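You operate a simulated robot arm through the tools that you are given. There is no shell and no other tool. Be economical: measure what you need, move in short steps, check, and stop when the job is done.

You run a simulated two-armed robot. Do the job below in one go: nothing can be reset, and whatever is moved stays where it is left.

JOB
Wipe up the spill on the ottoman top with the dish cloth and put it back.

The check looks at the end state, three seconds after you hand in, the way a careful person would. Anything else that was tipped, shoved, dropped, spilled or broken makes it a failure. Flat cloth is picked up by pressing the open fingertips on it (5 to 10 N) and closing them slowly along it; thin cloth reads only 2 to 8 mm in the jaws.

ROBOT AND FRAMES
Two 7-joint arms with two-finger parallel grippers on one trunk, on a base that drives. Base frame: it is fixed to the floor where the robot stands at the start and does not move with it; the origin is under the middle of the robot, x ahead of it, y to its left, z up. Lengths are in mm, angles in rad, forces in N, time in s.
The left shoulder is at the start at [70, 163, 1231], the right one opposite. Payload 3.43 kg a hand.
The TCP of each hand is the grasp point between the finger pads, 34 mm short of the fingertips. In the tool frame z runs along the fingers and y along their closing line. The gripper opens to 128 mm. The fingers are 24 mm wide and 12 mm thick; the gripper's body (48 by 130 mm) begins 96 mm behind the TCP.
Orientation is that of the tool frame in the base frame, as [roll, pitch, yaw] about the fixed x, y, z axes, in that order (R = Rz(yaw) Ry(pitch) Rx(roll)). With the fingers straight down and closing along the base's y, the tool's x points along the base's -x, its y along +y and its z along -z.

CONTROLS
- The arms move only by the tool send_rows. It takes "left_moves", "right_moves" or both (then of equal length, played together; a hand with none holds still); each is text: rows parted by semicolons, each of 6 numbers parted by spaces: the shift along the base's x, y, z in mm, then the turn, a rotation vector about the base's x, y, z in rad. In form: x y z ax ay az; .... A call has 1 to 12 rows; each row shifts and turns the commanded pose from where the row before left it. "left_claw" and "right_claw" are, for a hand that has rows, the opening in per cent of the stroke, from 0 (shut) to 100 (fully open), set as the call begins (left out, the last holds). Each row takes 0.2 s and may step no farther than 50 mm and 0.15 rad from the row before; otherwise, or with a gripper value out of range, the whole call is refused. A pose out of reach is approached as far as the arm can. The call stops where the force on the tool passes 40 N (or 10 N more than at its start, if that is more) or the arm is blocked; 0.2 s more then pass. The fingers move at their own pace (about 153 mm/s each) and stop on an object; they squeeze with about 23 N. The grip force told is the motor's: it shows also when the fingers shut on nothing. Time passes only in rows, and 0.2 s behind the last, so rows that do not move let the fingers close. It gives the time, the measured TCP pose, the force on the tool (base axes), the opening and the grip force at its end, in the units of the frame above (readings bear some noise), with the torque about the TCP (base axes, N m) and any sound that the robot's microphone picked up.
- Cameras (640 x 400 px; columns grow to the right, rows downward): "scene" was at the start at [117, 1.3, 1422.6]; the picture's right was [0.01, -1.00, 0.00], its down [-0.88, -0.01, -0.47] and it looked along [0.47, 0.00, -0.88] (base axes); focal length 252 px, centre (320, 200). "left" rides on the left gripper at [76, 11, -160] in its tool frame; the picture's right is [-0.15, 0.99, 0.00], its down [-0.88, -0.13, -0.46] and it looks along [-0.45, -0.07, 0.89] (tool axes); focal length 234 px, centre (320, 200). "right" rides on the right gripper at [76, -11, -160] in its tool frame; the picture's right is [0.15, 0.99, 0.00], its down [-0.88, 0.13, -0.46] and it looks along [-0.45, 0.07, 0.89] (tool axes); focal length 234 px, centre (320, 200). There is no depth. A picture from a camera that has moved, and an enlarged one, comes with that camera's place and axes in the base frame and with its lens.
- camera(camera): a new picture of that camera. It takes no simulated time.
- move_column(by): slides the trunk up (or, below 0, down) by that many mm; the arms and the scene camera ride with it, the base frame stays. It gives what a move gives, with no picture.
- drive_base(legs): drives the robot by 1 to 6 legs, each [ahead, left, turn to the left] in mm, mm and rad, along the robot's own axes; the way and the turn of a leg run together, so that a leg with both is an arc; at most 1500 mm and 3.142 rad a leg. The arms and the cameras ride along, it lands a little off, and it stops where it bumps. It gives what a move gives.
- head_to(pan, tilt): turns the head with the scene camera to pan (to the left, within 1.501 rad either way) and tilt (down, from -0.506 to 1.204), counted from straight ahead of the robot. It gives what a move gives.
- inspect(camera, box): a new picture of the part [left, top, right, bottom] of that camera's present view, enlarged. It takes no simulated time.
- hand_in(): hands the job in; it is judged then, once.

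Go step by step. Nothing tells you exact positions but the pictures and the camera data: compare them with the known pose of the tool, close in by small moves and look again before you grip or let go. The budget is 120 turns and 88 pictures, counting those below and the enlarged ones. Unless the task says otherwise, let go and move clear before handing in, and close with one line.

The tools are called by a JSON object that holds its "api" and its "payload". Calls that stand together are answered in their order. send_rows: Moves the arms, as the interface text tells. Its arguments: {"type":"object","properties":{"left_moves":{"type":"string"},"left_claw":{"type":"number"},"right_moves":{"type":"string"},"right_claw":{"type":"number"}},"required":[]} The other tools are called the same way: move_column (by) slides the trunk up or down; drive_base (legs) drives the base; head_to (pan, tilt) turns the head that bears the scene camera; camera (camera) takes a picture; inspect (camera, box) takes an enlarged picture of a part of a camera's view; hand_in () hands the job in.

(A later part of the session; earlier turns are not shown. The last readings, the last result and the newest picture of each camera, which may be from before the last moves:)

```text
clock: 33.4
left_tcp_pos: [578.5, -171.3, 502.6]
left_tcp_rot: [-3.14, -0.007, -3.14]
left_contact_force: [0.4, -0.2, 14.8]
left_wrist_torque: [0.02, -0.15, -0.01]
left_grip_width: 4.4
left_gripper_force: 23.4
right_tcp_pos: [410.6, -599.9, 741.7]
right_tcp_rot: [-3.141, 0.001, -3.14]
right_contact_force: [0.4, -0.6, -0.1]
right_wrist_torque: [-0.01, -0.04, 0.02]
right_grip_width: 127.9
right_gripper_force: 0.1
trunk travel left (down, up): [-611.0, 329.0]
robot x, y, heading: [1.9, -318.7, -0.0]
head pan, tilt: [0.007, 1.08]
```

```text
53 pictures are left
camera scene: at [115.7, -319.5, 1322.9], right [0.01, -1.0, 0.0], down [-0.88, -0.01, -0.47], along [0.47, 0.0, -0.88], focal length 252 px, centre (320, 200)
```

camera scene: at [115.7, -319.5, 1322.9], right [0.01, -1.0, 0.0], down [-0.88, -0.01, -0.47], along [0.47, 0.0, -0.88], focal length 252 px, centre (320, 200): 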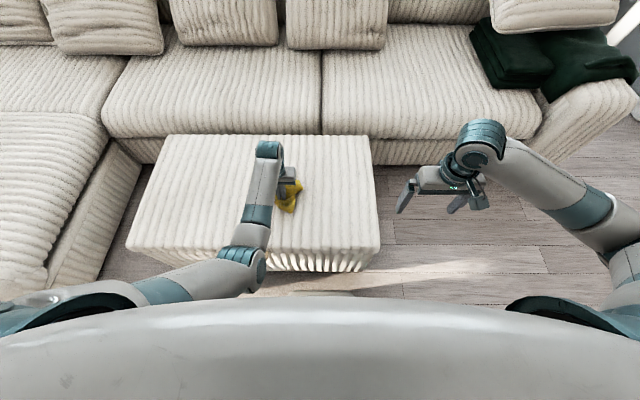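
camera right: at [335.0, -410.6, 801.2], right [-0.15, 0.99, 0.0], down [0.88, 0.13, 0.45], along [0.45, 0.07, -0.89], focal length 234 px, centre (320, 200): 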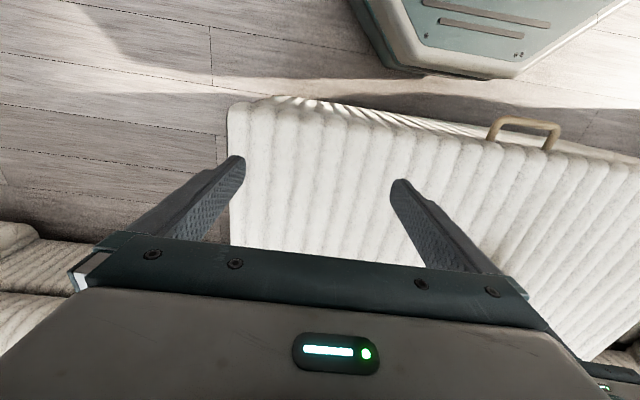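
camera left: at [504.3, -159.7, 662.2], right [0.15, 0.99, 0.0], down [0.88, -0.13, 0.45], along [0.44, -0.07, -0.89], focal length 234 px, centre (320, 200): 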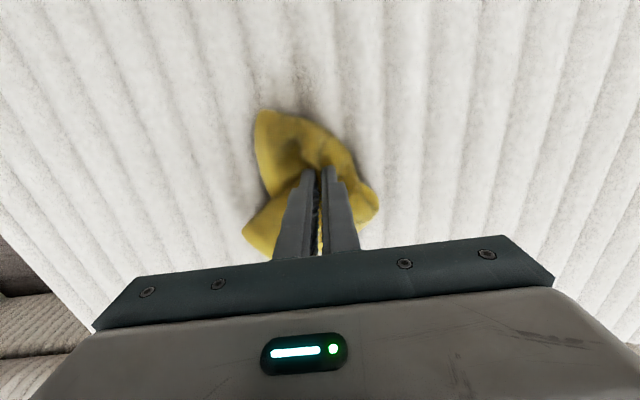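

The bunched cloth now makes a wide pad at about 15 N. I stroke over the residue.

{"api": "send_rows", "payload": {"left_moves": "35 0 0 0 0 0;35 0 0 0 0 0;35 0 0 0 0 0;30 0 0 0 0 0;0 14 0 0 0 0;-35 0 0 0 0 0;-35 0 0 0 0 0;-35 0 0 0 0 0;-35 0 0 0 0 0;0 14 0 0 0 0;0 0 0 0 0 0"}}

{"api": "send_rows", "payload": {"left_moves": "35 0 0 0 0 0;35 0 0 0 0 0;35 0 0 0 0 0;35 0 0 0 0 0;0 14 0 0 0 0;-35 0 0 0 0 0;-35 0 0 0 0 0;-35 0 0 0 0 0;-35 0 0 0 0 0;0 14 0 0 0 0;0 0 0 0 0 0"}}

{"api": "send_rows", "payload": {"left_moves": "35 0 0 0 0 0;35 0 0 0 0 0;35 0 0 0 0 0;35 0 0 0 0 0;0 14 0 0 0 0;-35 0 0 0 0 0;-35 0 0 0 0 0;-35 0 0 0 0 0;-35 0 0 0 0 0;0 0 20 0 0 0;0 30 10 0 0 0;0 0 0 0 0 0"}}

{"api": "camera", "payload": {"camera": "scene"}}

{"api": "camera", "payload": {"camera": "left"}}

```text
clock: 35.8
left_tcp_pos: [574.0, -142.7, 499.0]
left_tcp_rot: [3.14, -0.009, -3.141]
left_contact_force: [-0.6, -0.2, 0.4]
left_wrist_torque: [0.01, -0.03, -0.01]
left_grip_width: 4.7
left_gripper_force: 23.0
right_tcp_pos: [412.1, -598.8, 739.6]
right_tcp_rot: [3.141, -0.001, 3.142]
right_contact_force: [-0.1, 0.6, 0.4]
right_wrist_torque: [-0.01, -0.03, -0.01]
right_grip_width: 127.9
right_gripper_force: 0.0
trunk travel left (down, up): [-611.0, 329.0]
robot x, y, heading: [0.5, -322.9, -0.004]
head pan, tilt: [0.007, 1.08]
```

```text
clock: 38.2
left_tcp_pos: [574.0, -114.9, 500.8]
left_tcp_rot: [-3.14, -0.01, -3.141]
left_contact_force: [0.2, -0.7, -0.6]
left_wrist_torque: [0.06, -0.02, 0.0]
left_grip_width: 4.4
left_gripper_force: 22.9
right_tcp_pos: [412.2, -599.2, 740.4]
right_tcp_rot: [3.141, 0.0, -3.141]
right_contact_force: [0.3, -0.2, 0.2]
right_wrist_torque: [-0.04, -0.03, 0.01]
right_grip_width: 128.0
right_gripper_force: 0.0
trunk travel left (down, up): [-611.0, 329.0]
robot x, y, heading: [1.1, -321.4, -0.003]
head pan, tilt: [0.007, 1.08]
```

```text
clock: 40.8
left_tcp_pos: [575.5, -71.1, 531.5]
left_tcp_rot: [-3.141, -0.012, -3.14]
left_contact_force: [-0.9, -0.1, -0.8]
left_wrist_torque: [0.06, -0.05, 0.01]
left_grip_width: 4.4
left_gripper_force: 23.1
right_tcp_pos: [411.5, -598.4, 739.7]
right_tcp_rot: [-3.141, -0.001, -3.14]
right_contact_force: [0.0, 0.2, 0.2]
right_wrist_torque: [0.0, -0.01, 0.01]
right_grip_width: 127.8
right_gripper_force: 0.0
trunk travel left (down, up): [-611.0, 329.0]
robot x, y, heading: [-4.0, -315.5, 0.003]
head pan, tilt: [0.007, 1.08]
```

```text
52 pictures are left
camera scene: at [117.1, -320.0, 1322.6], right [0.01, -1.0, 0.0], down [-0.88, -0.01, -0.47], along [0.47, 0.0, -0.88], focal length 252 px, centre (320, 200)
```

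scene: 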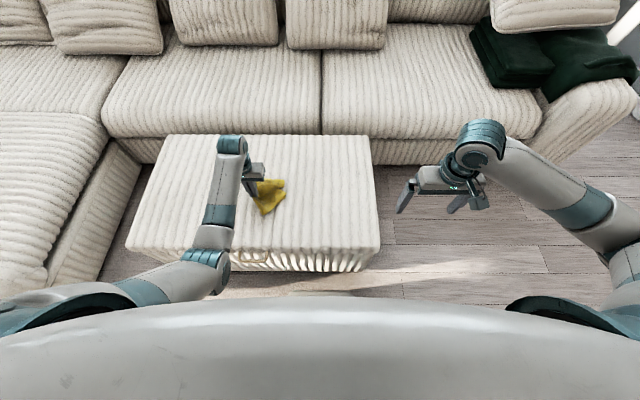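

```text
51 pictures are left
camera left: at [499.7, -60.9, 692.1], right [0.15, 0.99, 0.0], down [0.89, -0.13, 0.45], along [0.44, -0.07, -0.9], focal length 234 px, centre (320, 200)
```

left: 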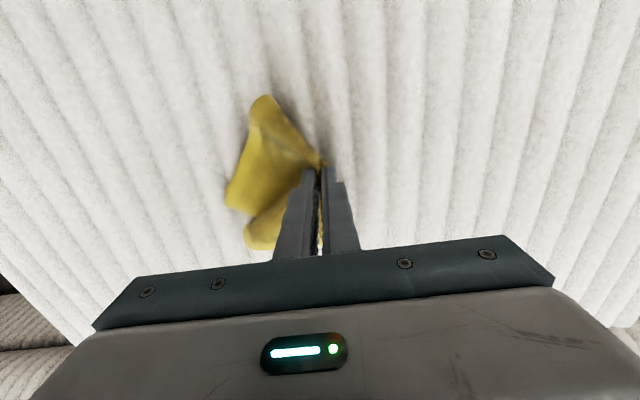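

The pressure faded in the later strokes. I lift the cloth well clear to the left and inspect the area.

{"api": "send_rows", "payload": {"left_moves": "0 30 30 0 0 0;0 40 20 0 0 0;0 40 10 0 0 0;0 40 0 0 0 0;0 0 0 0 0 0"}}

{"api": "inspect", "payload": {"camera": "scene", "box": [225, 135, 321, 195]}}

{"api": "camera", "payload": {"camera": "left"}}

```text
clock: 42.0
left_tcp_pos: [573.8, 80.2, 590.3]
left_tcp_rot: [3.142, -0.01, -3.14]
left_contact_force: [-0.4, -0.4, -0.2]
left_wrist_torque: [0.05, -0.01, -0.01]
left_grip_width: 4.4
left_gripper_force: 23.4
right_tcp_pos: [412.1, -599.2, 740.3]
right_tcp_rot: [3.141, 0.0, 3.14]
right_contact_force: [-0.2, 0.2, 0.1]
right_wrist_torque: [-0.02, 0.02, -0.01]
right_grip_width: 128.0
right_gripper_force: 0.1
trunk travel left (down, up): [-611.0, 329.0]
robot x, y, heading: [-2.5, -322.3, -0.002]
head pan, tilt: [0.007, 1.08]
```

```text
6.67 times, centred on (273, 165) of scene
camera zoom: at [117.0, -319.8, 1322.6], right [0.01, -1.0, 0.0], down [-0.88, -0.01, -0.47], along [0.47, 0.0, -0.88], focal length 1677 px, centre (633, 433)
```

zoom: 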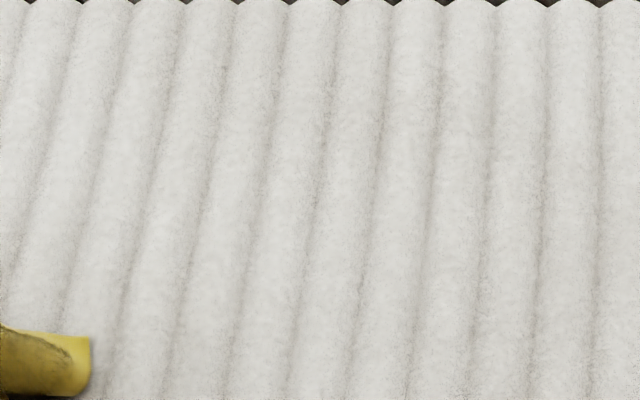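

```text
49 pictures are left
camera left: at [499.6, 90.7, 750.9], right [0.15, 0.99, 0.0], down [0.89, -0.13, 0.45], along [0.44, -0.07, -0.9], focal length 234 px, centre (320, 200)
```

left: 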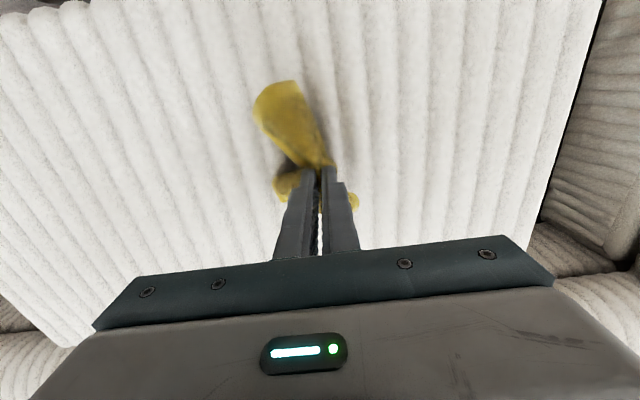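

The area looks clean. I'll do one closer check of the spill zone, down to its near side.

{"api": "inspect", "payload": {"camera": "scene", "box": [252, 160, 316, 200]}}

{"api": "inspect", "payload": {"camera": "scene", "box": [130, 130, 386, 290]}}

```text
10.00 times, centred on (284, 180) of scene
camera zoom: at [117.0, -319.8, 1322.6], right [0.01, -1.0, 0.0], down [-0.88, -0.01, -0.47], along [0.47, 0.0, -0.88], focal length 2515 px, centre (680, 400)
```

zoom: 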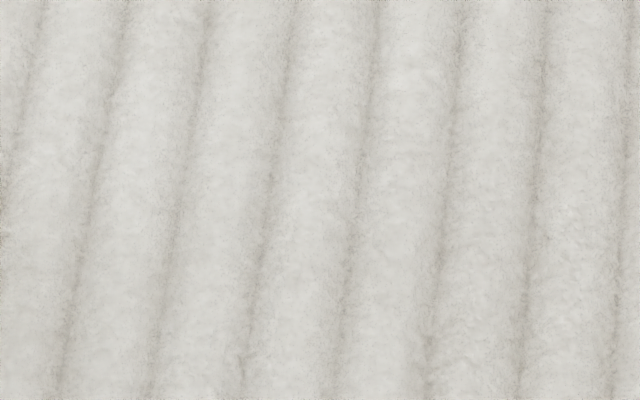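

```text
2.50 times, centred on (258, 210) of scene
camera zoom: at [117.0, -319.8, 1322.6], right [0.01, -1.0, 0.0], down [-0.88, -0.01, -0.47], along [0.47, 0.0, -0.88], focal length 629 px, centre (475, 175)
```

zoom: 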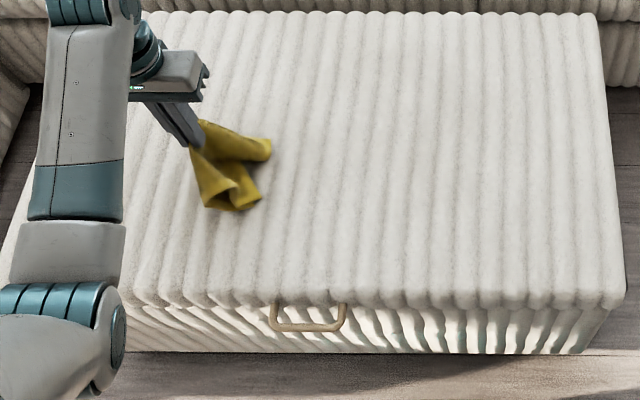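

The spill is gone. Now I bring the cloth back: drive left in steps with the hand kept high and comfortable.

{"api": "drive_base", "payload": {"legs": [[0, 180, 0]]}}

{"api": "send_rows", "payload": {"left_moves": "10 -40 10 0 0 0;10 -40 10 0 0 0;10 -40 0 0 0 0;10 -20 0 0 0 0;0 0 0 0 0 0"}}

{"api": "drive_base", "payload": {"legs": [[0, 170, 0]]}}

{"api": "camera", "payload": {"camera": "scene"}}

{"api": "camera", "payload": {"camera": "left"}}

```text
clock: 43.5
left_tcp_pos: [572.9, 259.7, 589.7]
left_tcp_rot: [-3.14, -0.012, 3.141]
left_contact_force: [0.2, 0.2, 0.1]
left_wrist_torque: [0.07, 0.0, 0.05]
left_grip_width: 4.4
left_gripper_force: 22.9
right_tcp_pos: [411.1, -418.7, 740.1]
right_tcp_rot: [-3.14, 0.0, 3.14]
right_contact_force: [0.8, 0.0, 0.8]
right_wrist_torque: [-0.02, 0.05, -0.01]
right_grip_width: 127.9
right_gripper_force: 0.1
trunk travel left (down, up): [-611.0, 329.0]
robot x, y, heading: [-0.4, -138.9, -0.006]
head pan, tilt: [0.007, 1.08]
```

```text
clock: 44.7
left_tcp_pos: [615.2, 119.7, 609.4]
left_tcp_rot: [-3.141, -0.011, 3.141]
left_contact_force: [-0.1, 0.0, -0.4]
left_wrist_torque: [0.04, -0.01, 0.02]
left_grip_width: 4.5
left_gripper_force: 22.6
right_tcp_pos: [412.4, -419.1, 740.9]
right_tcp_rot: [3.141, 0.001, 3.139]
right_contact_force: [-0.3, 0.2, -0.1]
right_wrist_torque: [0.0, 0.03, -0.01]
right_grip_width: 127.9
right_gripper_force: 0.0
trunk travel left (down, up): [-611.0, 329.0]
robot x, y, heading: [-2.6, -139.8, -0.003]
head pan, tilt: [0.007, 1.08]
```

```text
clock: 46.1
left_tcp_pos: [615.4, 290.5, 608.6]
left_tcp_rot: [-3.141, -0.011, -3.14]
left_contact_force: [0.3, 0.2, 0.1]
left_wrist_torque: [0.04, 0.0, 0.04]
left_grip_width: 4.3
left_gripper_force: 22.8
right_tcp_pos: [411.0, -248.8, 740.6]
right_tcp_rot: [-3.139, -0.001, 3.139]
right_contact_force: [-0.1, 0.1, -0.1]
right_wrist_torque: [-0.02, -0.01, -0.01]
right_grip_width: 127.7
right_gripper_force: 0.0
trunk travel left (down, up): [-611.0, 329.0]
robot x, y, heading: [-1.9, 30.7, -0.002]
head pan, tilt: [0.007, 1.08]
```

```text
46 pictures are left
camera scene: at [117.4, 31.5, 1322.6], right [0.0, -1.0, 0.0], down [-0.88, 0.0, -0.47], along [0.47, 0.0, -0.88], focal length 252 px, centre (320, 200)
```

scene: 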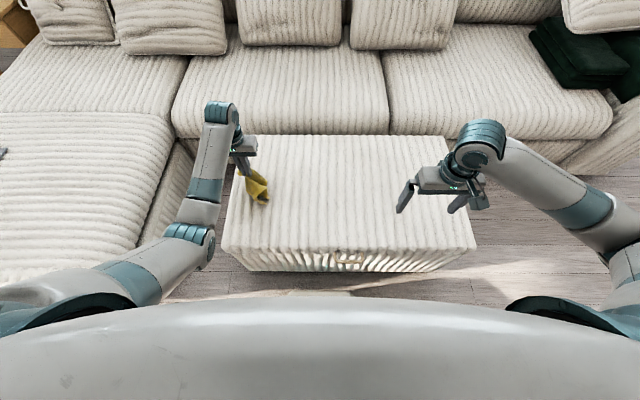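

```text
45 pictures are left
camera left: at [540.8, 300.0, 770.1], right [0.15, 0.99, 0.0], down [0.89, -0.13, 0.45], along [0.44, -0.07, -0.9], focal length 234 px, centre (320, 200)
```

left: 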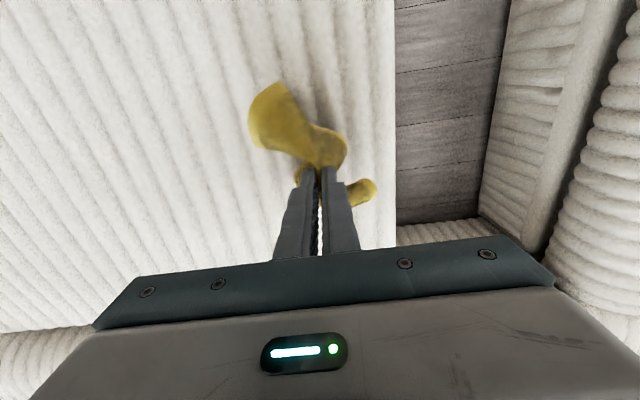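

I position over the original centre and lower the trunk for reach, so the cloth settles there.

{"api": "send_rows", "payload": {"left_moves": "10 -40 0 0 0 0;10 -40 0 0 0 0;10 -30 0 0 0 0;10 -16 0 0 0 0;0 0 0 0 0 0"}}

{"api": "move_column", "payload": {"by": -90}}

{"api": "camera", "payload": {"camera": "left"}}

{"api": "inspect", "payload": {"camera": "scene", "box": [160, 90, 416, 250]}}

```text
clock: 47.4
left_tcp_pos: [653.9, 161.8, 609.6]
left_tcp_rot: [-3.141, -0.009, 3.141]
left_contact_force: [0.1, -0.5, 0.6]
left_wrist_torque: [0.02, -0.02, 0.0]
left_grip_width: 4.5
left_gripper_force: 23.3
right_tcp_pos: [411.9, -249.0, 739.4]
right_tcp_rot: [-3.141, 0.001, 3.141]
right_contact_force: [0.9, 0.2, -0.2]
right_wrist_torque: [0.01, 0.04, -0.01]
right_grip_width: 128.1
right_gripper_force: 0.0
trunk travel left (down, up): [-611.0, 329.0]
robot x, y, heading: [0.9, 25.6, -0.001]
head pan, tilt: [0.007, 1.08]
```

```text
clock: 48.6
left_tcp_pos: [654.7, 161.9, 519.8]
left_tcp_rot: [3.141, -0.01, -3.14]
left_contact_force: [0.2, 0.2, 0.6]
left_wrist_torque: [0.05, 0.01, 0.03]
left_grip_width: 4.5
left_gripper_force: 23.2
right_tcp_pos: [412.5, -250.2, 650.5]
right_tcp_rot: [-3.141, 0.0, 3.141]
right_contact_force: [0.0, -0.7, -0.2]
right_wrist_torque: [0.02, -0.01, 0.01]
right_grip_width: 128.0
right_gripper_force: 0.0
trunk travel left (down, up): [-521.0, 419.0]
robot x, y, heading: [-1.4, 31.8, -0.005]
head pan, tilt: [0.007, 1.08]
```

```text
44 pictures are left
camera left: at [579.9, 173.1, 680.6], right [0.15, 0.99, 0.0], down [0.89, -0.13, 0.45], along [0.44, -0.07, -0.89], focal length 234 px, centre (320, 200)
```

left: 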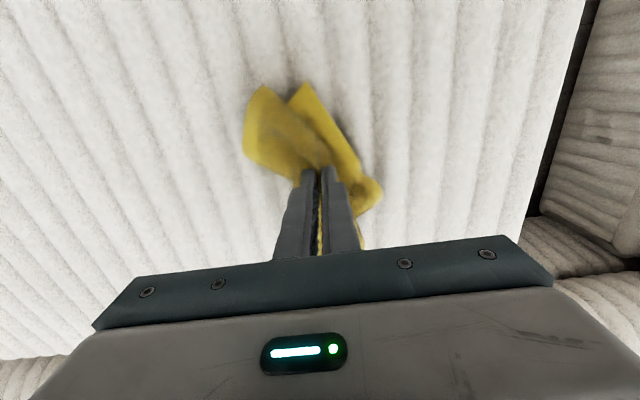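

```text
2.50 times, centred on (288, 170) of scene
camera zoom: at [117.1, 30.3, 1232.7], right [0.0, -1.0, 0.0], down [-0.88, 0.0, -0.47], along [0.47, 0.0, -0.88], focal length 629 px, centre (400, 275)
```

zoom: 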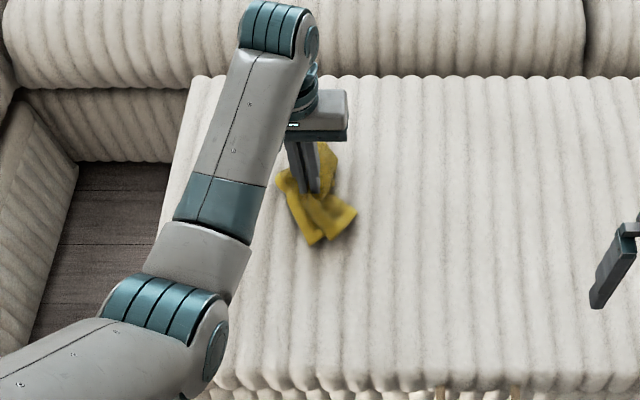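

I lower the cloth to the surface, release it and back off to see how it lies.

{"api": "send_rows", "payload": {"left_moves": "0 0 -10 0 0 0;0 0 -8 0 0 0;0 0 0 0 0 0"}}

{"api": "send_rows", "payload": {"left_moves": "0 0 0 0 0 0;0 0 0 0 0 0;0 0 20 0 0 0;-30 0 30 0 0 0;-50 0 0 0 0 0;-40 30 0 0 0 0;0 0 0 0 0 0", "left_claw": 25}}

{"api": "camera", "payload": {"camera": "left"}}

{"api": "inspect", "payload": {"camera": "scene", "box": [160, 90, 416, 250]}}

```text
clock: 49.4
left_tcp_pos: [655.0, 162.3, 502.5]
left_tcp_rot: [3.142, -0.009, -3.14]
left_contact_force: [0.1, 2.2, 7.8]
left_wrist_torque: [0.05, -0.02, 0.02]
left_grip_width: 4.6
left_gripper_force: 23.3
right_tcp_pos: [411.3, -250.2, 650.6]
right_tcp_rot: [-3.141, -0.001, 3.139]
right_contact_force: [0.0, -0.2, -0.8]
right_wrist_torque: [0.01, 0.01, -0.01]
right_grip_width: 127.9
right_gripper_force: 0.0
trunk travel left (down, up): [-521.0, 419.0]
robot x, y, heading: [2.8, 31.0, 0.002]
head pan, tilt: [0.007, 1.08]
```

```text
clock: 51.0
left_tcp_pos: [534.6, 192.1, 551.3]
left_tcp_rot: [-3.14, -0.012, 3.141]
left_contact_force: [-0.3, 0.0, -0.3]
left_wrist_torque: [0.01, -0.01, 0.02]
left_grip_width: 32.1
left_gripper_force: 0.0
right_tcp_pos: [412.1, -249.7, 650.1]
right_tcp_rot: [3.142, -0.002, 3.138]
right_contact_force: [-0.3, 0.0, -1.0]
right_wrist_torque: [0.0, 0.01, 0.04]
right_grip_width: 128.2
right_gripper_force: 0.0
trunk travel left (down, up): [-521.0, 419.0]
robot x, y, heading: [3.0, 30.8, -0.001]
head pan, tilt: [0.007, 1.08]
```

```text
42 pictures are left
camera left: at [461.0, 203.7, 712.5], right [0.15, 0.99, 0.0], down [0.89, -0.13, 0.44], along [0.44, -0.07, -0.9], focal length 234 px, centre (320, 200)
```

left: 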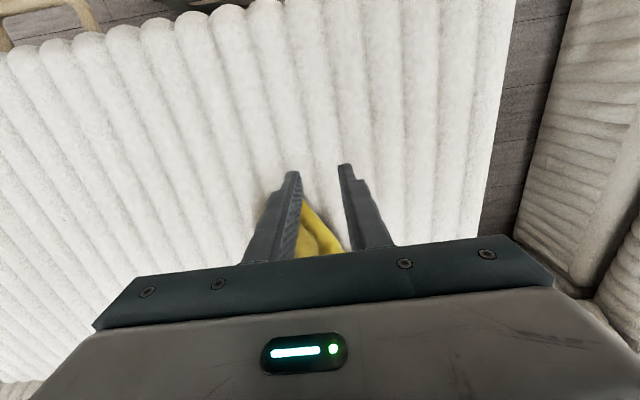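

```text
2.50 times, centred on (288, 170) of scene
camera zoom: at [117.8, 29.9, 1232.6], right [0.0, -1.0, 0.0], down [-0.88, 0.0, -0.47], along [0.47, 0.0, -0.88], focal length 629 px, centre (400, 275)
```

zoom: 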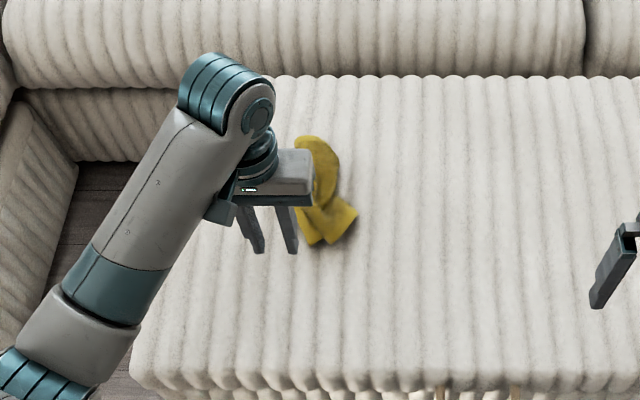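

I move the left hand farther aside to see the cloth fully.

{"api": "send_rows", "payload": {"left_moves": "-30 20 30 0 0 0;-30 30 20 0 0 0;-30 30 10 0 0 0;-20 40 0 0 0 0;0 30 0 0 0 0;0 0 0 0 0 0"}}

{"api": "inspect", "payload": {"camera": "scene", "box": [220, 100, 380, 200]}}

```text
clock: 52.4
left_tcp_pos: [425.5, 340.5, 610.8]
left_tcp_rot: [-3.141, -0.009, -3.14]
left_contact_force: [0.1, 0.2, -0.3]
left_wrist_torque: [0.0, 0.01, 0.01]
left_grip_width: 32.0
left_gripper_force: 0.1
right_tcp_pos: [411.7, -249.5, 650.0]
right_tcp_rot: [3.141, -0.002, 3.14]
right_contact_force: [-0.8, 0.5, 0.8]
right_wrist_torque: [-0.02, 0.0, 0.0]
right_grip_width: 128.1
right_gripper_force: 0.1
trunk travel left (down, up): [-521.0, 419.0]
robot x, y, heading: [-3.4, 27.4, -0.0]
head pan, tilt: [0.007, 1.08]
```

```text
4.00 times, centred on (300, 150) of scene
camera zoom: at [117.4, 30.2, 1232.6], right [0.0, -1.0, 0.0], down [-0.88, 0.0, -0.47], along [0.47, 0.0, -0.88], focal length 1006 px, centre (400, 400)
```

zoom: 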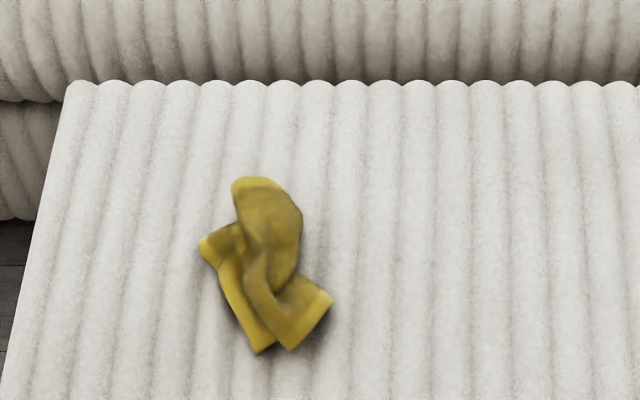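

The cloth lies bunched at its place; I want it flat again. I'll look closer at its corners.

{"api": "inspect", "payload": {"camera": "scene", "box": [260, 136, 316, 192]}}

```text
7.14 times, centred on (288, 164) of scene
camera zoom: at [117.4, 30.2, 1232.6], right [0.0, -1.0, 0.0], down [-0.88, 0.0, -0.47], along [0.47, 0.0, -0.88], focal length 1797 px, centre (549, 457)
```

zoom: 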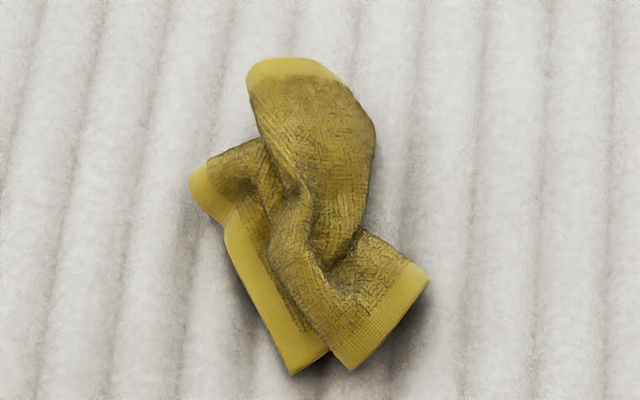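

I'll pull the folded flaps apart with both hands. First I drive left 100 so both arms reach, then bring the right hand above the right flap at about (617, 106).

{"api": "drive_base", "payload": {"legs": [[0, 100, 0]]}}

{"api": "send_rows", "payload": {"right_moves": "25 40 -10 0 0 0;30 40 -10 0 0 0;30 38 -20 0 0 0;30 38 -20 0 0 0;30 35 -20 0 0 0;25 30 -20 0 0 0;20 20 -15 0 0 0;12 12 0 0 0 0;0 0 0 0 0 0", "right_claw": 30}}

{"api": "camera", "payload": {"camera": "right"}}

{"api": "camera", "payload": {"camera": "scene"}}

```text
clock: 53.5
left_tcp_pos: [424.7, 441.9, 610.5]
left_tcp_rot: [-3.14, -0.011, -3.141]
left_contact_force: [0.0, 0.0, -0.1]
left_wrist_torque: [0.02, -0.01, 0.0]
left_grip_width: 31.8
left_gripper_force: 0.1
right_tcp_pos: [410.4, -149.6, 650.9]
right_tcp_rot: [-3.139, 0.001, 3.139]
right_contact_force: [-0.6, 0.6, 0.5]
right_wrist_torque: [-0.03, -0.03, 0.02]
right_grip_width: 127.9
right_gripper_force: 0.1
trunk travel left (down, up): [-521.0, 419.0]
robot x, y, heading: [-5.0, 128.7, -0.001]
head pan, tilt: [0.007, 1.08]
```

```text
refused: row 2 steps farther than a row can; nothing moved
```

```text
38 pictures are left
camera right: at [335.1, -161.2, 811.6], right [-0.14, 0.99, 0.0], down [0.88, 0.13, 0.45], along [0.45, 0.06, -0.89], focal length 234 px, centre (320, 200)
```

right: 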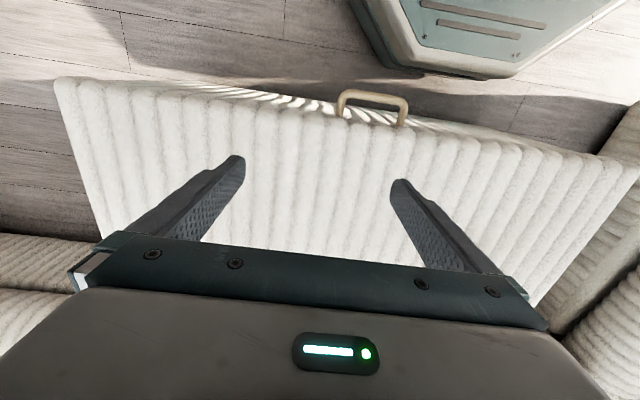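

```text
37 pictures are left
camera scene: at [117.5, 131.3, 1232.6], right [0.01, -1.0, 0.0], down [-0.88, -0.01, -0.47], along [0.47, 0.0, -0.88], focal length 252 px, centre (320, 200)
```

scene: 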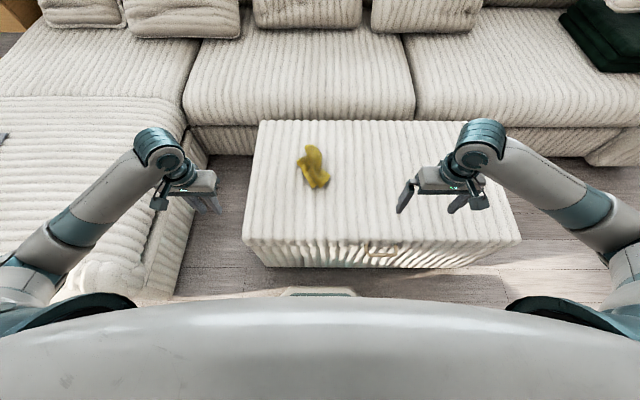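

The step was too long. I resend with smaller rows.

{"api": "send_rows", "payload": {"right_moves": "25 28 -10 0 0 0;25 30 -12 0 0 0;25 30 -12 0 0 0;25 30 -12 0 0 0;25 30 -12 0 0 0;25 30 -12 0 0 0;25 30 -12 0 0 0;20 25 -20 0 0 0;8 23 -20 0 0 0;0 0 0 0 0 0", "right_claw": 30}}

{"api": "camera", "payload": {"camera": "right"}}

{"api": "inspect", "payload": {"camera": "scene", "box": [264, 110, 392, 210]}}

```text
clock: 55.8
left_tcp_pos: [424.4, 440.6, 610.3]
left_tcp_rot: [-3.14, -0.011, -3.14]
left_contact_force: [0.4, 0.6, -0.1]
left_wrist_torque: [-0.05, 0.03, 0.03]
left_grip_width: 32.3
left_gripper_force: 0.0
right_tcp_pos: [614.8, 105.4, 527.5]
right_tcp_rot: [-3.14, 0.0, 3.141]
right_contact_force: [0.1, 0.4, 0.0]
right_wrist_torque: [0.01, 0.0, 0.02]
right_grip_width: 38.4
right_gripper_force: 0.1
trunk travel left (down, up): [-521.0, 419.0]
robot x, y, heading: [-1.7, 130.0, -0.002]
head pan, tilt: [0.007, 1.08]
```

```text
36 pictures are left
camera right: at [538.5, 94.5, 689.1], right [-0.14, 0.99, 0.0], down [0.88, 0.13, 0.46], along [0.45, 0.07, -0.89], focal length 234 px, centre (320, 200)
```

right: 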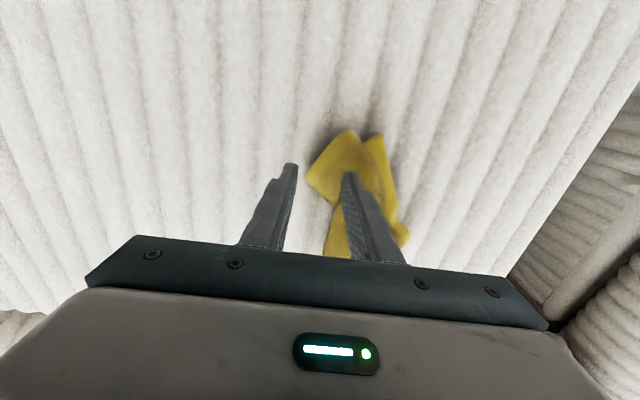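

```text
4.00 times, centred on (328, 160) of scene
camera zoom: at [117.5, 129.7, 1232.6], right [0.0, -1.0, 0.0], down [-0.88, 0.0, -0.47], along [0.47, 0.0, -0.88], focal length 1006 px, centre (288, 360)
```

zoom: 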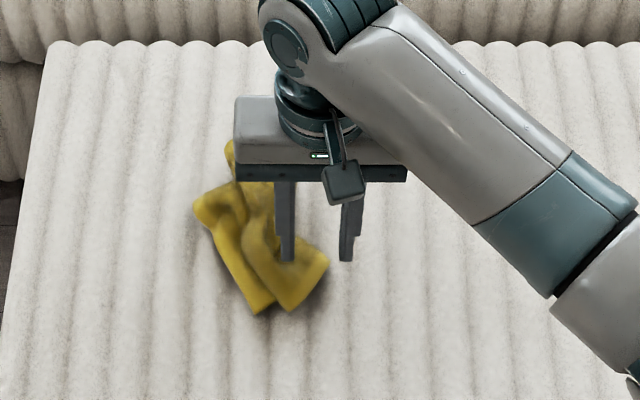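

The right flap hem is centred near (607, 116). I shift slightly and lower onto it.

{"api": "send_rows", "payload": {"right_moves": "-8 10 -10 0 0 0;0 0 -10 0 0 0;0 0 -8 0 0 0;0 0 -5 0 0 0;0 0 0 0 0 0"}}

```text
clock: 57.0
left_tcp_pos: [424.6, 440.2, 610.6]
left_tcp_rot: [3.141, -0.011, -3.141]
left_contact_force: [0.1, -0.4, 0.0]
left_wrist_torque: [0.01, -0.01, 0.0]
left_grip_width: 32.0
left_gripper_force: 0.0
right_tcp_pos: [607.1, 115.2, 494.5]
right_tcp_rot: [3.141, 0.0, 3.138]
right_contact_force: [0.2, -1.3, 4.4]
right_wrist_torque: [0.11, -0.01, 0.04]
right_grip_width: 38.2
right_gripper_force: 0.2
trunk travel left (down, up): [-521.0, 419.0]
robot x, y, heading: [-0.4, 130.6, -0.0]
head pan, tilt: [0.007, 1.08]
```

{"api": "send_rows", "payload": {"right_moves": "0 0 -3 0 0 0;0 0 0 0 0 0", "right_claw": 20}}

{"api": "send_rows", "payload": {"right_moves": "0 0 0 0 0 0;0 0 0 0 0 0", "right_claw": 10}}

{"api": "send_rows", "payload": {"right_moves": "0 0 0 0 0 0;0 0 0 0 0 0;0 0 0 0 0 0", "right_claw": 0}}

{"api": "camera", "payload": {"camera": "right"}}

```text
clock: 57.5
left_tcp_pos: [423.9, 441.0, 611.1]
left_tcp_rot: [-3.14, -0.01, -3.142]
left_contact_force: [0.0, 1.0, 0.8]
left_wrist_torque: [0.01, -0.02, 0.04]
left_grip_width: 32.0
left_gripper_force: 0.0
right_tcp_pos: [605.9, 116.8, 494.6]
right_tcp_rot: [-3.14, 0.001, 3.139]
right_contact_force: [1.2, 1.9, 12.3]
right_wrist_torque: [0.29, -0.06, 0.01]
right_grip_width: 26.4
right_gripper_force: 1.4
trunk travel left (down, up): [-521.0, 419.0]
robot x, y, heading: [2.0, 130.7, 0.004]
head pan, tilt: [0.007, 1.08]
```

```text
clock: 58.1
left_tcp_pos: [423.1, 441.0, 612.1]
left_tcp_rot: [3.142, -0.01, -3.141]
left_contact_force: [0.1, -1.0, -0.2]
left_wrist_torque: [0.03, -0.04, -0.03]
left_grip_width: 32.1
left_gripper_force: 0.1
right_tcp_pos: [606.2, 115.0, 492.6]
right_tcp_rot: [3.139, 0.002, 3.14]
right_contact_force: [-0.1, 6.9, 14.7]
right_wrist_torque: [0.46, -0.08, 0.01]
right_grip_width: 10.7
right_gripper_force: 7.9
trunk travel left (down, up): [-521.0, 419.0]
robot x, y, heading: [2.0, 130.1, -0.0]
head pan, tilt: [0.007, 1.08]
```

```text
clock: 59.0
left_tcp_pos: [423.8, 442.2, 611.9]
left_tcp_rot: [-3.141, -0.011, -3.141]
left_contact_force: [-0.8, -0.3, -0.3]
left_wrist_torque: [-0.02, -0.01, 0.0]
left_grip_width: 32.4
left_gripper_force: 0.1
right_tcp_pos: [606.6, 116.4, 492.6]
right_tcp_rot: [3.14, 0.002, 3.14]
right_contact_force: [-0.3, 8.5, 15.6]
right_wrist_torque: [0.45, -0.06, 0.0]
right_grip_width: 8.1
right_gripper_force: 23.2
trunk travel left (down, up): [-521.0, 419.0]
robot x, y, heading: [-0.2, 133.2, -0.002]
head pan, tilt: [0.007, 1.08]
```

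```text
34 pictures are left
camera right: at [529.1, 104.7, 654.3], right [-0.14, 0.99, 0.0], down [0.88, 0.13, 0.46], along [0.45, 0.07, -0.89], focal length 234 px, centre (320, 200)
```

right: 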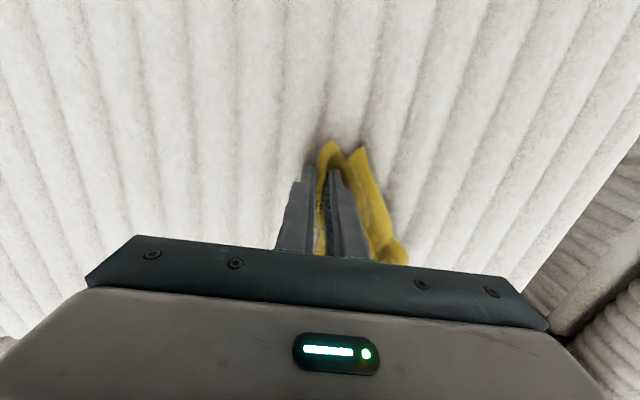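

The right flap is gripped (8 mm). Now the left hand goes to the left flap at about (690, 210).

{"api": "send_rows", "payload": {"left_moves": "30 -15 0 0 0 0;30 -25 0 0 0 0;30 -25 0 0 0 0;30 -25 0 0 0 0;30 -25 -10 0 0 0;30 -25 -10 0 0 0;30 -25 -10 0 0 0;28 -25 -15 0 0 0;15 -22 -20 0 0 0;10 -15 -10 0 0 0;0 0 0 0 0 0", "left_claw": 30}}

{"api": "camera", "payload": {"camera": "left"}}

{"api": "inspect", "payload": {"camera": "scene", "box": [248, 100, 376, 200]}}

```text
clock: 61.4
left_tcp_pos: [686.6, 213.7, 535.9]
left_tcp_rot: [-3.141, -0.008, 3.139]
left_contact_force: [0.7, -0.2, -0.3]
left_wrist_torque: [0.0, -0.01, 0.02]
left_grip_width: 38.3
left_gripper_force: 0.1
right_tcp_pos: [606.4, 115.7, 493.3]
right_tcp_rot: [3.141, 0.0, 3.141]
right_contact_force: [-2.0, 5.9, 16.4]
right_wrist_torque: [0.39, -0.02, 0.03]
right_grip_width: 8.2
right_gripper_force: 23.0
trunk travel left (down, up): [-521.0, 419.0]
robot x, y, heading: [0.7, 126.6, -0.001]
head pan, tilt: [0.007, 1.08]
```

```text
33 pictures are left
camera left: at [612.7, 224.5, 697.1], right [0.15, 0.99, 0.0], down [0.88, -0.13, 0.45], along [0.44, -0.07, -0.89], focal length 234 px, centre (320, 200)
```

left: 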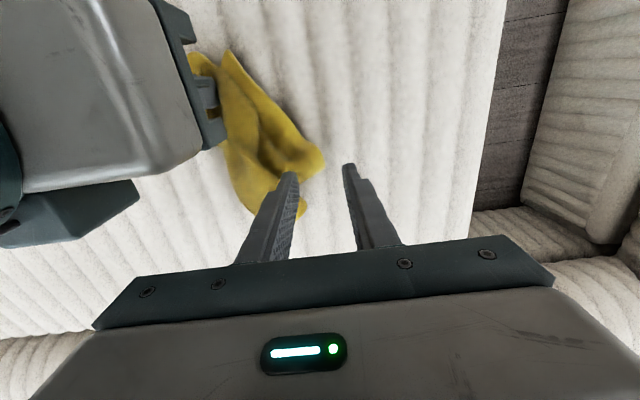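

```text
4.00 times, centred on (312, 150) of scene
camera zoom: at [116.0, 130.4, 1232.8], right [0.01, -1.0, 0.0], down [-0.88, 0.0, -0.47], along [0.47, 0.0, -0.88], focal length 1006 px, centre (352, 400)
```

zoom: 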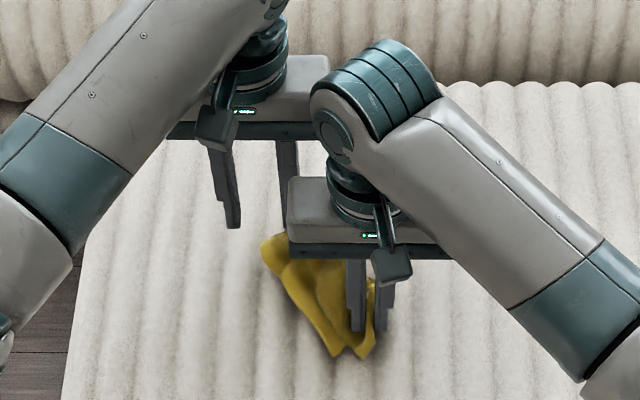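

The left flap tip is at (684, 215). I shift a little right and lower onto it.

{"api": "send_rows", "payload": {"left_moves": "0 -9 -10 0 0 0;0 0 -12 0 0 0;0 0 -12 0 0 0;0 0 -5 0 0 0;0 0 0 0 0 0"}}

```text
clock: 62.5
left_tcp_pos: [687.1, 205.6, 497.7]
left_tcp_rot: [-3.14, -0.009, -3.141]
left_contact_force: [-0.7, -0.3, 2.7]
left_wrist_torque: [-0.08, 0.05, -0.03]
left_grip_width: 38.3
left_gripper_force: 0.0
right_tcp_pos: [605.7, 115.5, 492.8]
right_tcp_rot: [-3.14, 0.002, 3.141]
right_contact_force: [-1.6, 6.5, 14.9]
right_wrist_torque: [0.36, 0.0, 0.03]
right_grip_width: 8.3
right_gripper_force: 23.5
trunk travel left (down, up): [-521.0, 419.0]
robot x, y, heading: [-1.0, 128.0, -0.002]
head pan, tilt: [0.007, 1.08]
```

{"api": "send_rows", "payload": {"left_moves": "0 0 -4 0 0 0;0 0 -2 0 0 0;0 0 0 0 0 0", "left_claw": 20}}

{"api": "send_rows", "payload": {"left_moves": "0 0 0 0 0 0;0 0 0 0 0 0", "left_claw": 10}}

{"api": "send_rows", "payload": {"left_moves": "0 0 0 0 0 0;0 0 0 0 0 0;0 0 0 0 0 0", "left_claw": 0}}

{"api": "camera", "payload": {"camera": "left"}}

```text
clock: 63.4
left_tcp_pos: [687.6, 205.1, 491.8]
left_tcp_rot: [3.141, -0.008, -3.14]
left_contact_force: [0.9, 0.5, 5.9]
left_wrist_torque: [-0.11, 0.04, 0.02]
left_grip_width: 25.7
left_gripper_force: 0.0
right_tcp_pos: [605.5, 116.8, 493.3]
right_tcp_rot: [3.141, 0.002, 3.141]
right_contact_force: [-1.2, 5.7, 14.5]
right_wrist_torque: [0.33, 0.0, 0.0]
right_grip_width: 8.2
right_gripper_force: 23.0
trunk travel left (down, up): [-521.0, 419.0]
robot x, y, heading: [0.2, 130.4, -0.004]
head pan, tilt: [0.007, 1.08]
```

```text
clock: 64.0
left_tcp_pos: [688.1, 204.8, 492.8]
left_tcp_rot: [-3.141, -0.01, 3.14]
left_contact_force: [0.5, -0.1, 1.2]
left_wrist_torque: [0.0, -0.01, 0.03]
left_grip_width: 12.6
left_gripper_force: 0.1
right_tcp_pos: [606.2, 116.2, 493.9]
right_tcp_rot: [-3.14, 0.0, 3.14]
right_contact_force: [-1.7, 5.5, 14.8]
right_wrist_torque: [0.29, -0.03, 0.01]
right_grip_width: 8.1
right_gripper_force: 23.3
trunk travel left (down, up): [-521.0, 419.0]
robot x, y, heading: [2.1, 127.4, -0.002]
head pan, tilt: [0.007, 1.08]
```

```text
clock: 64.8
left_tcp_pos: [686.3, 205.2, 492.6]
left_tcp_rot: [3.141, -0.009, 3.142]
left_contact_force: [0.1, -0.9, 1.2]
left_wrist_torque: [-0.06, -0.01, 0.05]
left_grip_width: 3.9
left_gripper_force: 23.2
right_tcp_pos: [605.9, 116.1, 493.2]
right_tcp_rot: [3.141, 0.001, 3.14]
right_contact_force: [-2.0, 6.6, 14.6]
right_wrist_torque: [0.37, 0.0, 0.04]
right_grip_width: 7.9
right_gripper_force: 22.9
trunk travel left (down, up): [-521.0, 419.0]
robot x, y, heading: [2.4, 127.5, -0.005]
head pan, tilt: [0.007, 1.08]
```

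```text
31 pictures are left
camera left: at [613.1, 216.0, 652.5], right [0.15, 0.99, 0.0], down [0.88, -0.13, 0.45], along [0.44, -0.07, -0.89], focal length 234 px, centre (320, 200)
```

left: 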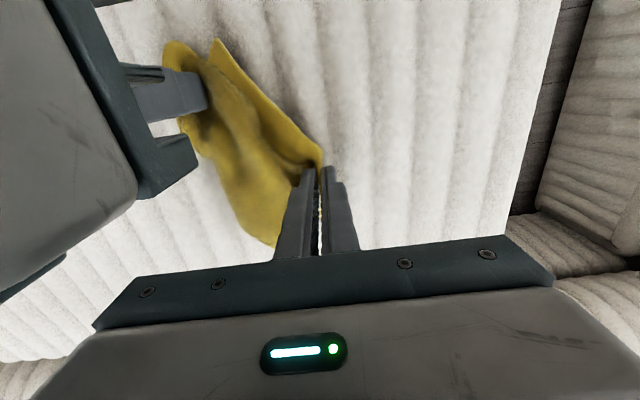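

Both flaps are held. I lift slightly and pull them apart diagonally, watching the force.

{"api": "send_rows", "payload": {"left_moves": "0 0 15 0 0 0;0 0 15 0 0 0;4 12 0 0 0 0;4 12 0 0 0 0;4 12 0 0 0 0;0 0 0 0 0 0", "right_moves": "0 0 15 0 0 0;0 0 15 0 0 0;-4 -12 0 0 0 0;-4 -12 0 0 0 0;-4 -12 0 0 0 0;0 0 0 0 0 0"}}

{"api": "camera", "payload": {"camera": "left"}}

{"api": "inspect", "payload": {"camera": "scene", "box": [248, 100, 376, 200]}}

```text
clock: 66.2
left_tcp_pos: [700.7, 240.9, 520.4]
left_tcp_rot: [3.141, -0.011, 3.141]
left_contact_force: [-2.7, -2.7, -0.5]
left_wrist_torque: [-0.08, 0.11, 0.0]
left_grip_width: 3.7
left_gripper_force: 23.1
right_tcp_pos: [595.2, 78.7, 521.9]
right_tcp_rot: [-3.14, -0.002, 3.14]
right_contact_force: [2.0, 3.9, -0.5]
right_wrist_torque: [0.13, -0.09, -0.05]
right_grip_width: 4.6
right_gripper_force: 22.8
trunk travel left (down, up): [-521.0, 419.0]
robot x, y, heading: [2.2, 127.8, -0.001]
head pan, tilt: [0.007, 1.08]
```

```text
30 pictures are left
camera left: at [626.6, 252.8, 681.6], right [0.15, 0.99, 0.0], down [0.89, -0.13, 0.45], along [0.44, -0.07, -0.9], focal length 234 px, centre (320, 200)
```

left: 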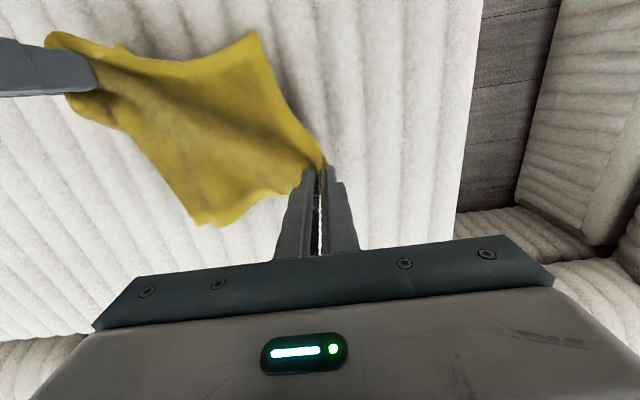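

```text
4.00 times, centred on (312, 150) of scene
camera zoom: at [117.6, 129.9, 1232.6], right [0.01, -1.0, 0.0], down [-0.88, 0.0, -0.47], along [0.47, 0.0, -0.88], focal length 1006 px, centre (352, 400)
```

zoom: 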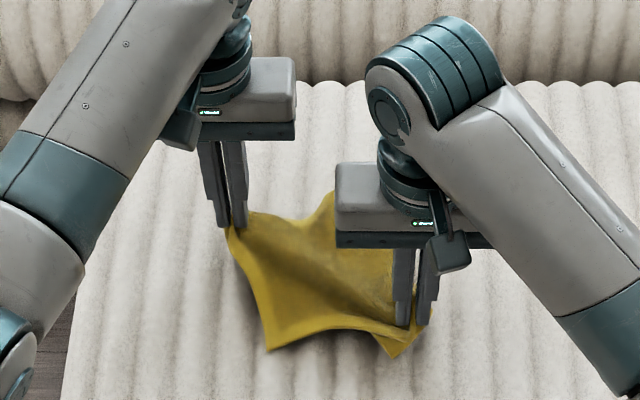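

It opened up well and is taut diagonally, centred at about (648, 160). I lower both hands, release, back off and look.

{"api": "send_rows", "payload": {"left_moves": "0 0 -10 0 0 0;0 0 -10 0 0 0;0 0 -5 0 0 0;0 0 0 0 0 0", "right_moves": "0 0 -10 0 0 0;0 0 -10 0 0 0;0 0 -5 0 0 0;0 0 0 0 0 0"}}

{"api": "send_rows", "payload": {"left_moves": "0 0 0 0 0 0;0 0 0 0 0 0;0 0 25 0 0 0;0 0 30 0 0 0;-30 30 20 0 0 0;-35 30 0 0 0 0;-40 25 0 0 0 0;-40 25 0 0 0 0;-40 25 0 0 0 0;-40 25 0 0 0 0;0 0 0 0 0 0", "right_moves": "0 0 0 0 0 0;0 0 0 0 0 0;0 0 25 0 0 0;0 0 30 0 0 0;-20 -35 20 0 0 0;-20 -40 0 0 0 0;-20 -40 0 0 0 0;-20 -40 0 0 0 0;-20 -40 0 0 0 0;0 -40 0 0 0 0;0 0 0 0 0 0", "left_claw": 25, "right_claw": 25}}

{"api": "inspect", "payload": {"camera": "scene", "box": [248, 100, 376, 200]}}

```text
clock: 67.2
left_tcp_pos: [701.1, 241.7, 495.1]
left_tcp_rot: [3.14, -0.012, -3.141]
left_contact_force: [-2.4, -2.5, 0.9]
left_wrist_torque: [-0.08, 0.03, 0.0]
left_grip_width: 4.1
left_gripper_force: 22.7
right_tcp_pos: [595.6, 79.8, 495.8]
right_tcp_rot: [3.14, 0.001, 3.141]
right_contact_force: [1.8, 1.6, 1.3]
right_wrist_torque: [0.08, -0.05, -0.02]
right_grip_width: 4.6
right_gripper_force: 22.6
trunk travel left (down, up): [-521.0, 419.0]
robot x, y, heading: [2.6, 131.0, -0.001]
head pan, tilt: [0.007, 1.08]
```

```text
clock: 69.5
left_tcp_pos: [476.0, 400.7, 572.5]
left_tcp_rot: [3.141, -0.012, 3.141]
left_contact_force: [-0.3, 0.3, -0.2]
left_wrist_torque: [-0.03, 0.0, 0.02]
left_grip_width: 32.1
left_gripper_force: 0.1
right_tcp_pos: [494.6, -155.7, 571.5]
right_tcp_rot: [3.141, -0.001, 3.14]
right_contact_force: [0.9, -0.7, -0.9]
right_wrist_torque: [-0.01, 0.03, -0.02]
right_grip_width: 31.8
right_gripper_force: 0.1
trunk travel left (down, up): [-521.0, 419.0]
robot x, y, heading: [1.4, 129.7, 0.0]
head pan, tilt: [0.007, 1.08]
```

```text
4.00 times, centred on (312, 150) of scene
camera zoom: at [118.0, 129.9, 1232.6], right [0.01, -1.0, 0.0], down [-0.88, 0.0, -0.47], along [0.47, 0.0, -0.88], focal length 1006 px, centre (352, 400)
```

zoom: 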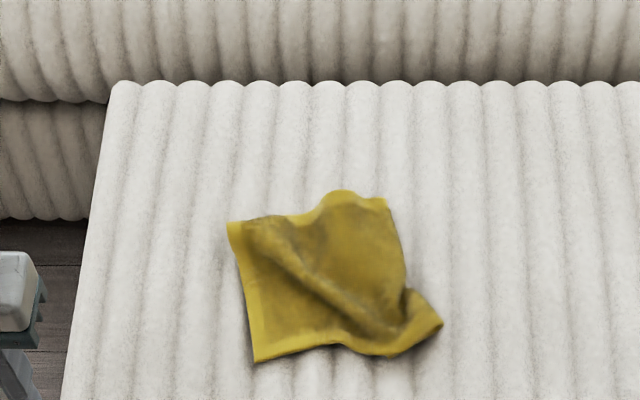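

Nearly flat: the corners are FL (731,248), NL (576,215), FR (759,95) and NR (616,49), the last curled. I'll grip FL and NR and pull them to their original spots.

{"api": "send_rows", "payload": {"left_moves": "27.5 -17.8 -5 0 0 0;27.5 -17.8 -5 0 0 0;27.5 -17.8 -5 0 0 0;27.5 -17.8 -5 0 0 0;27.5 -17.8 -5 0 0 0;27.5 -17.8 -5 0 0 0;27.5 -17.8 -5 0 0 0;27.5 -17.8 -5 0 0 0;27.5 -17.8 -5 0 0 0;0 0 -8 0 0 0;0 0 0 0 0 0", "right_moves": "13 23.8 -5 0 0 0;13 23.8 -5 0 0 0;13 23.8 -5 0 0 0;13 23.8 -5 0 0 0;13 23.8 -5 0 0 0;13 23.8 -5 0 0 0;13 23.8 -5 0 0 0;13 23.8 -5 0 0 0;13 23.8 -5 0 0 0;0 0 -5 0 0 0;0 0 0 0 0 0"}}

{"api": "camera", "payload": {"camera": "left"}}

{"api": "camera", "payload": {"camera": "right"}}

```text
clock: 72.0
left_tcp_pos: [723.2, 239.9, 515.8]
left_tcp_rot: [-3.141, -0.009, 3.14]
left_contact_force: [0.1, -0.4, 0.4]
left_wrist_torque: [-0.02, 0.02, 0.0]
left_grip_width: 31.8
left_gripper_force: 0.0
right_tcp_pos: [613.6, 58.6, 522.1]
right_tcp_rot: [3.141, -0.002, 3.141]
right_contact_force: [0.5, 0.8, 0.1]
right_wrist_torque: [0.01, 0.01, 0.0]
right_grip_width: 32.2
right_gripper_force: 0.1
trunk travel left (down, up): [-521.0, 419.0]
robot x, y, heading: [0.7, 128.3, -0.0]
head pan, tilt: [0.007, 1.08]
```

```text
27 pictures are left
camera left: at [647.8, 251.4, 677.9], right [0.15, 0.99, 0.0], down [0.89, -0.13, 0.45], along [0.44, -0.07, -0.9], focal length 234 px, centre (320, 200)
```

left: 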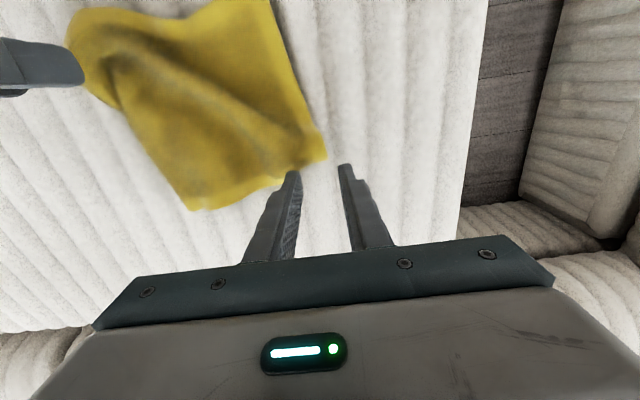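

```text
26 pictures are left
camera right: at [535.8, 47.4, 682.9], right [-0.14, 0.99, 0.0], down [0.88, 0.13, 0.45], along [0.45, 0.07, -0.89], focal length 234 px, centre (320, 200)
```

right: 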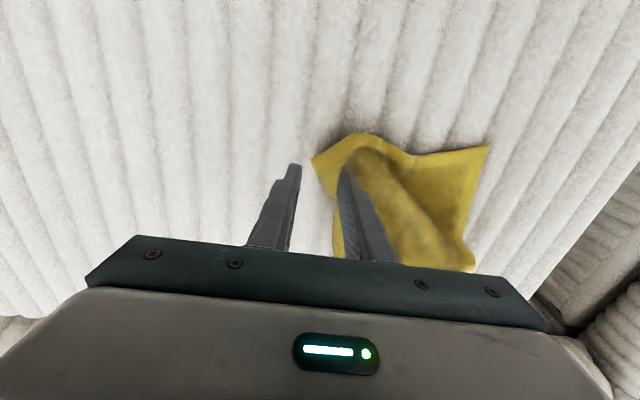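

FL is at (715, 245) and NR at (608, 52). I shift the hands onto them and lower.

{"api": "send_rows", "payload": {"left_moves": "-20 -4 0 0 0 0;0 0 -12 0 0 0;0 0 -10 0 0 0;0 0 -5 0 0 0;0 0 0 0 0 0", "right_moves": "-8 8 0 0 0 0;0 0 -12 0 0 0;0 0 -12 0 0 0;0 0 -7 0 0 0;0 0 0 0 0 0"}}

```text
clock: 73.2
left_tcp_pos: [702.7, 238.1, 490.1]
left_tcp_rot: [3.141, -0.011, -3.141]
left_contact_force: [1.4, 0.5, 3.1]
left_wrist_torque: [0.0, -0.01, 0.01]
left_grip_width: 31.9
left_gripper_force: 0.1
right_tcp_pos: [603.9, 66.4, 491.4]
right_tcp_rot: [3.141, 0.001, 3.141]
right_contact_force: [-0.4, -0.9, 2.8]
right_wrist_torque: [0.07, 0.0, 0.02]
right_grip_width: 32.1
right_gripper_force: 0.0
trunk travel left (down, up): [-521.0, 419.0]
robot x, y, heading: [0.8, 135.7, 0.0]
head pan, tilt: [0.007, 1.08]
```

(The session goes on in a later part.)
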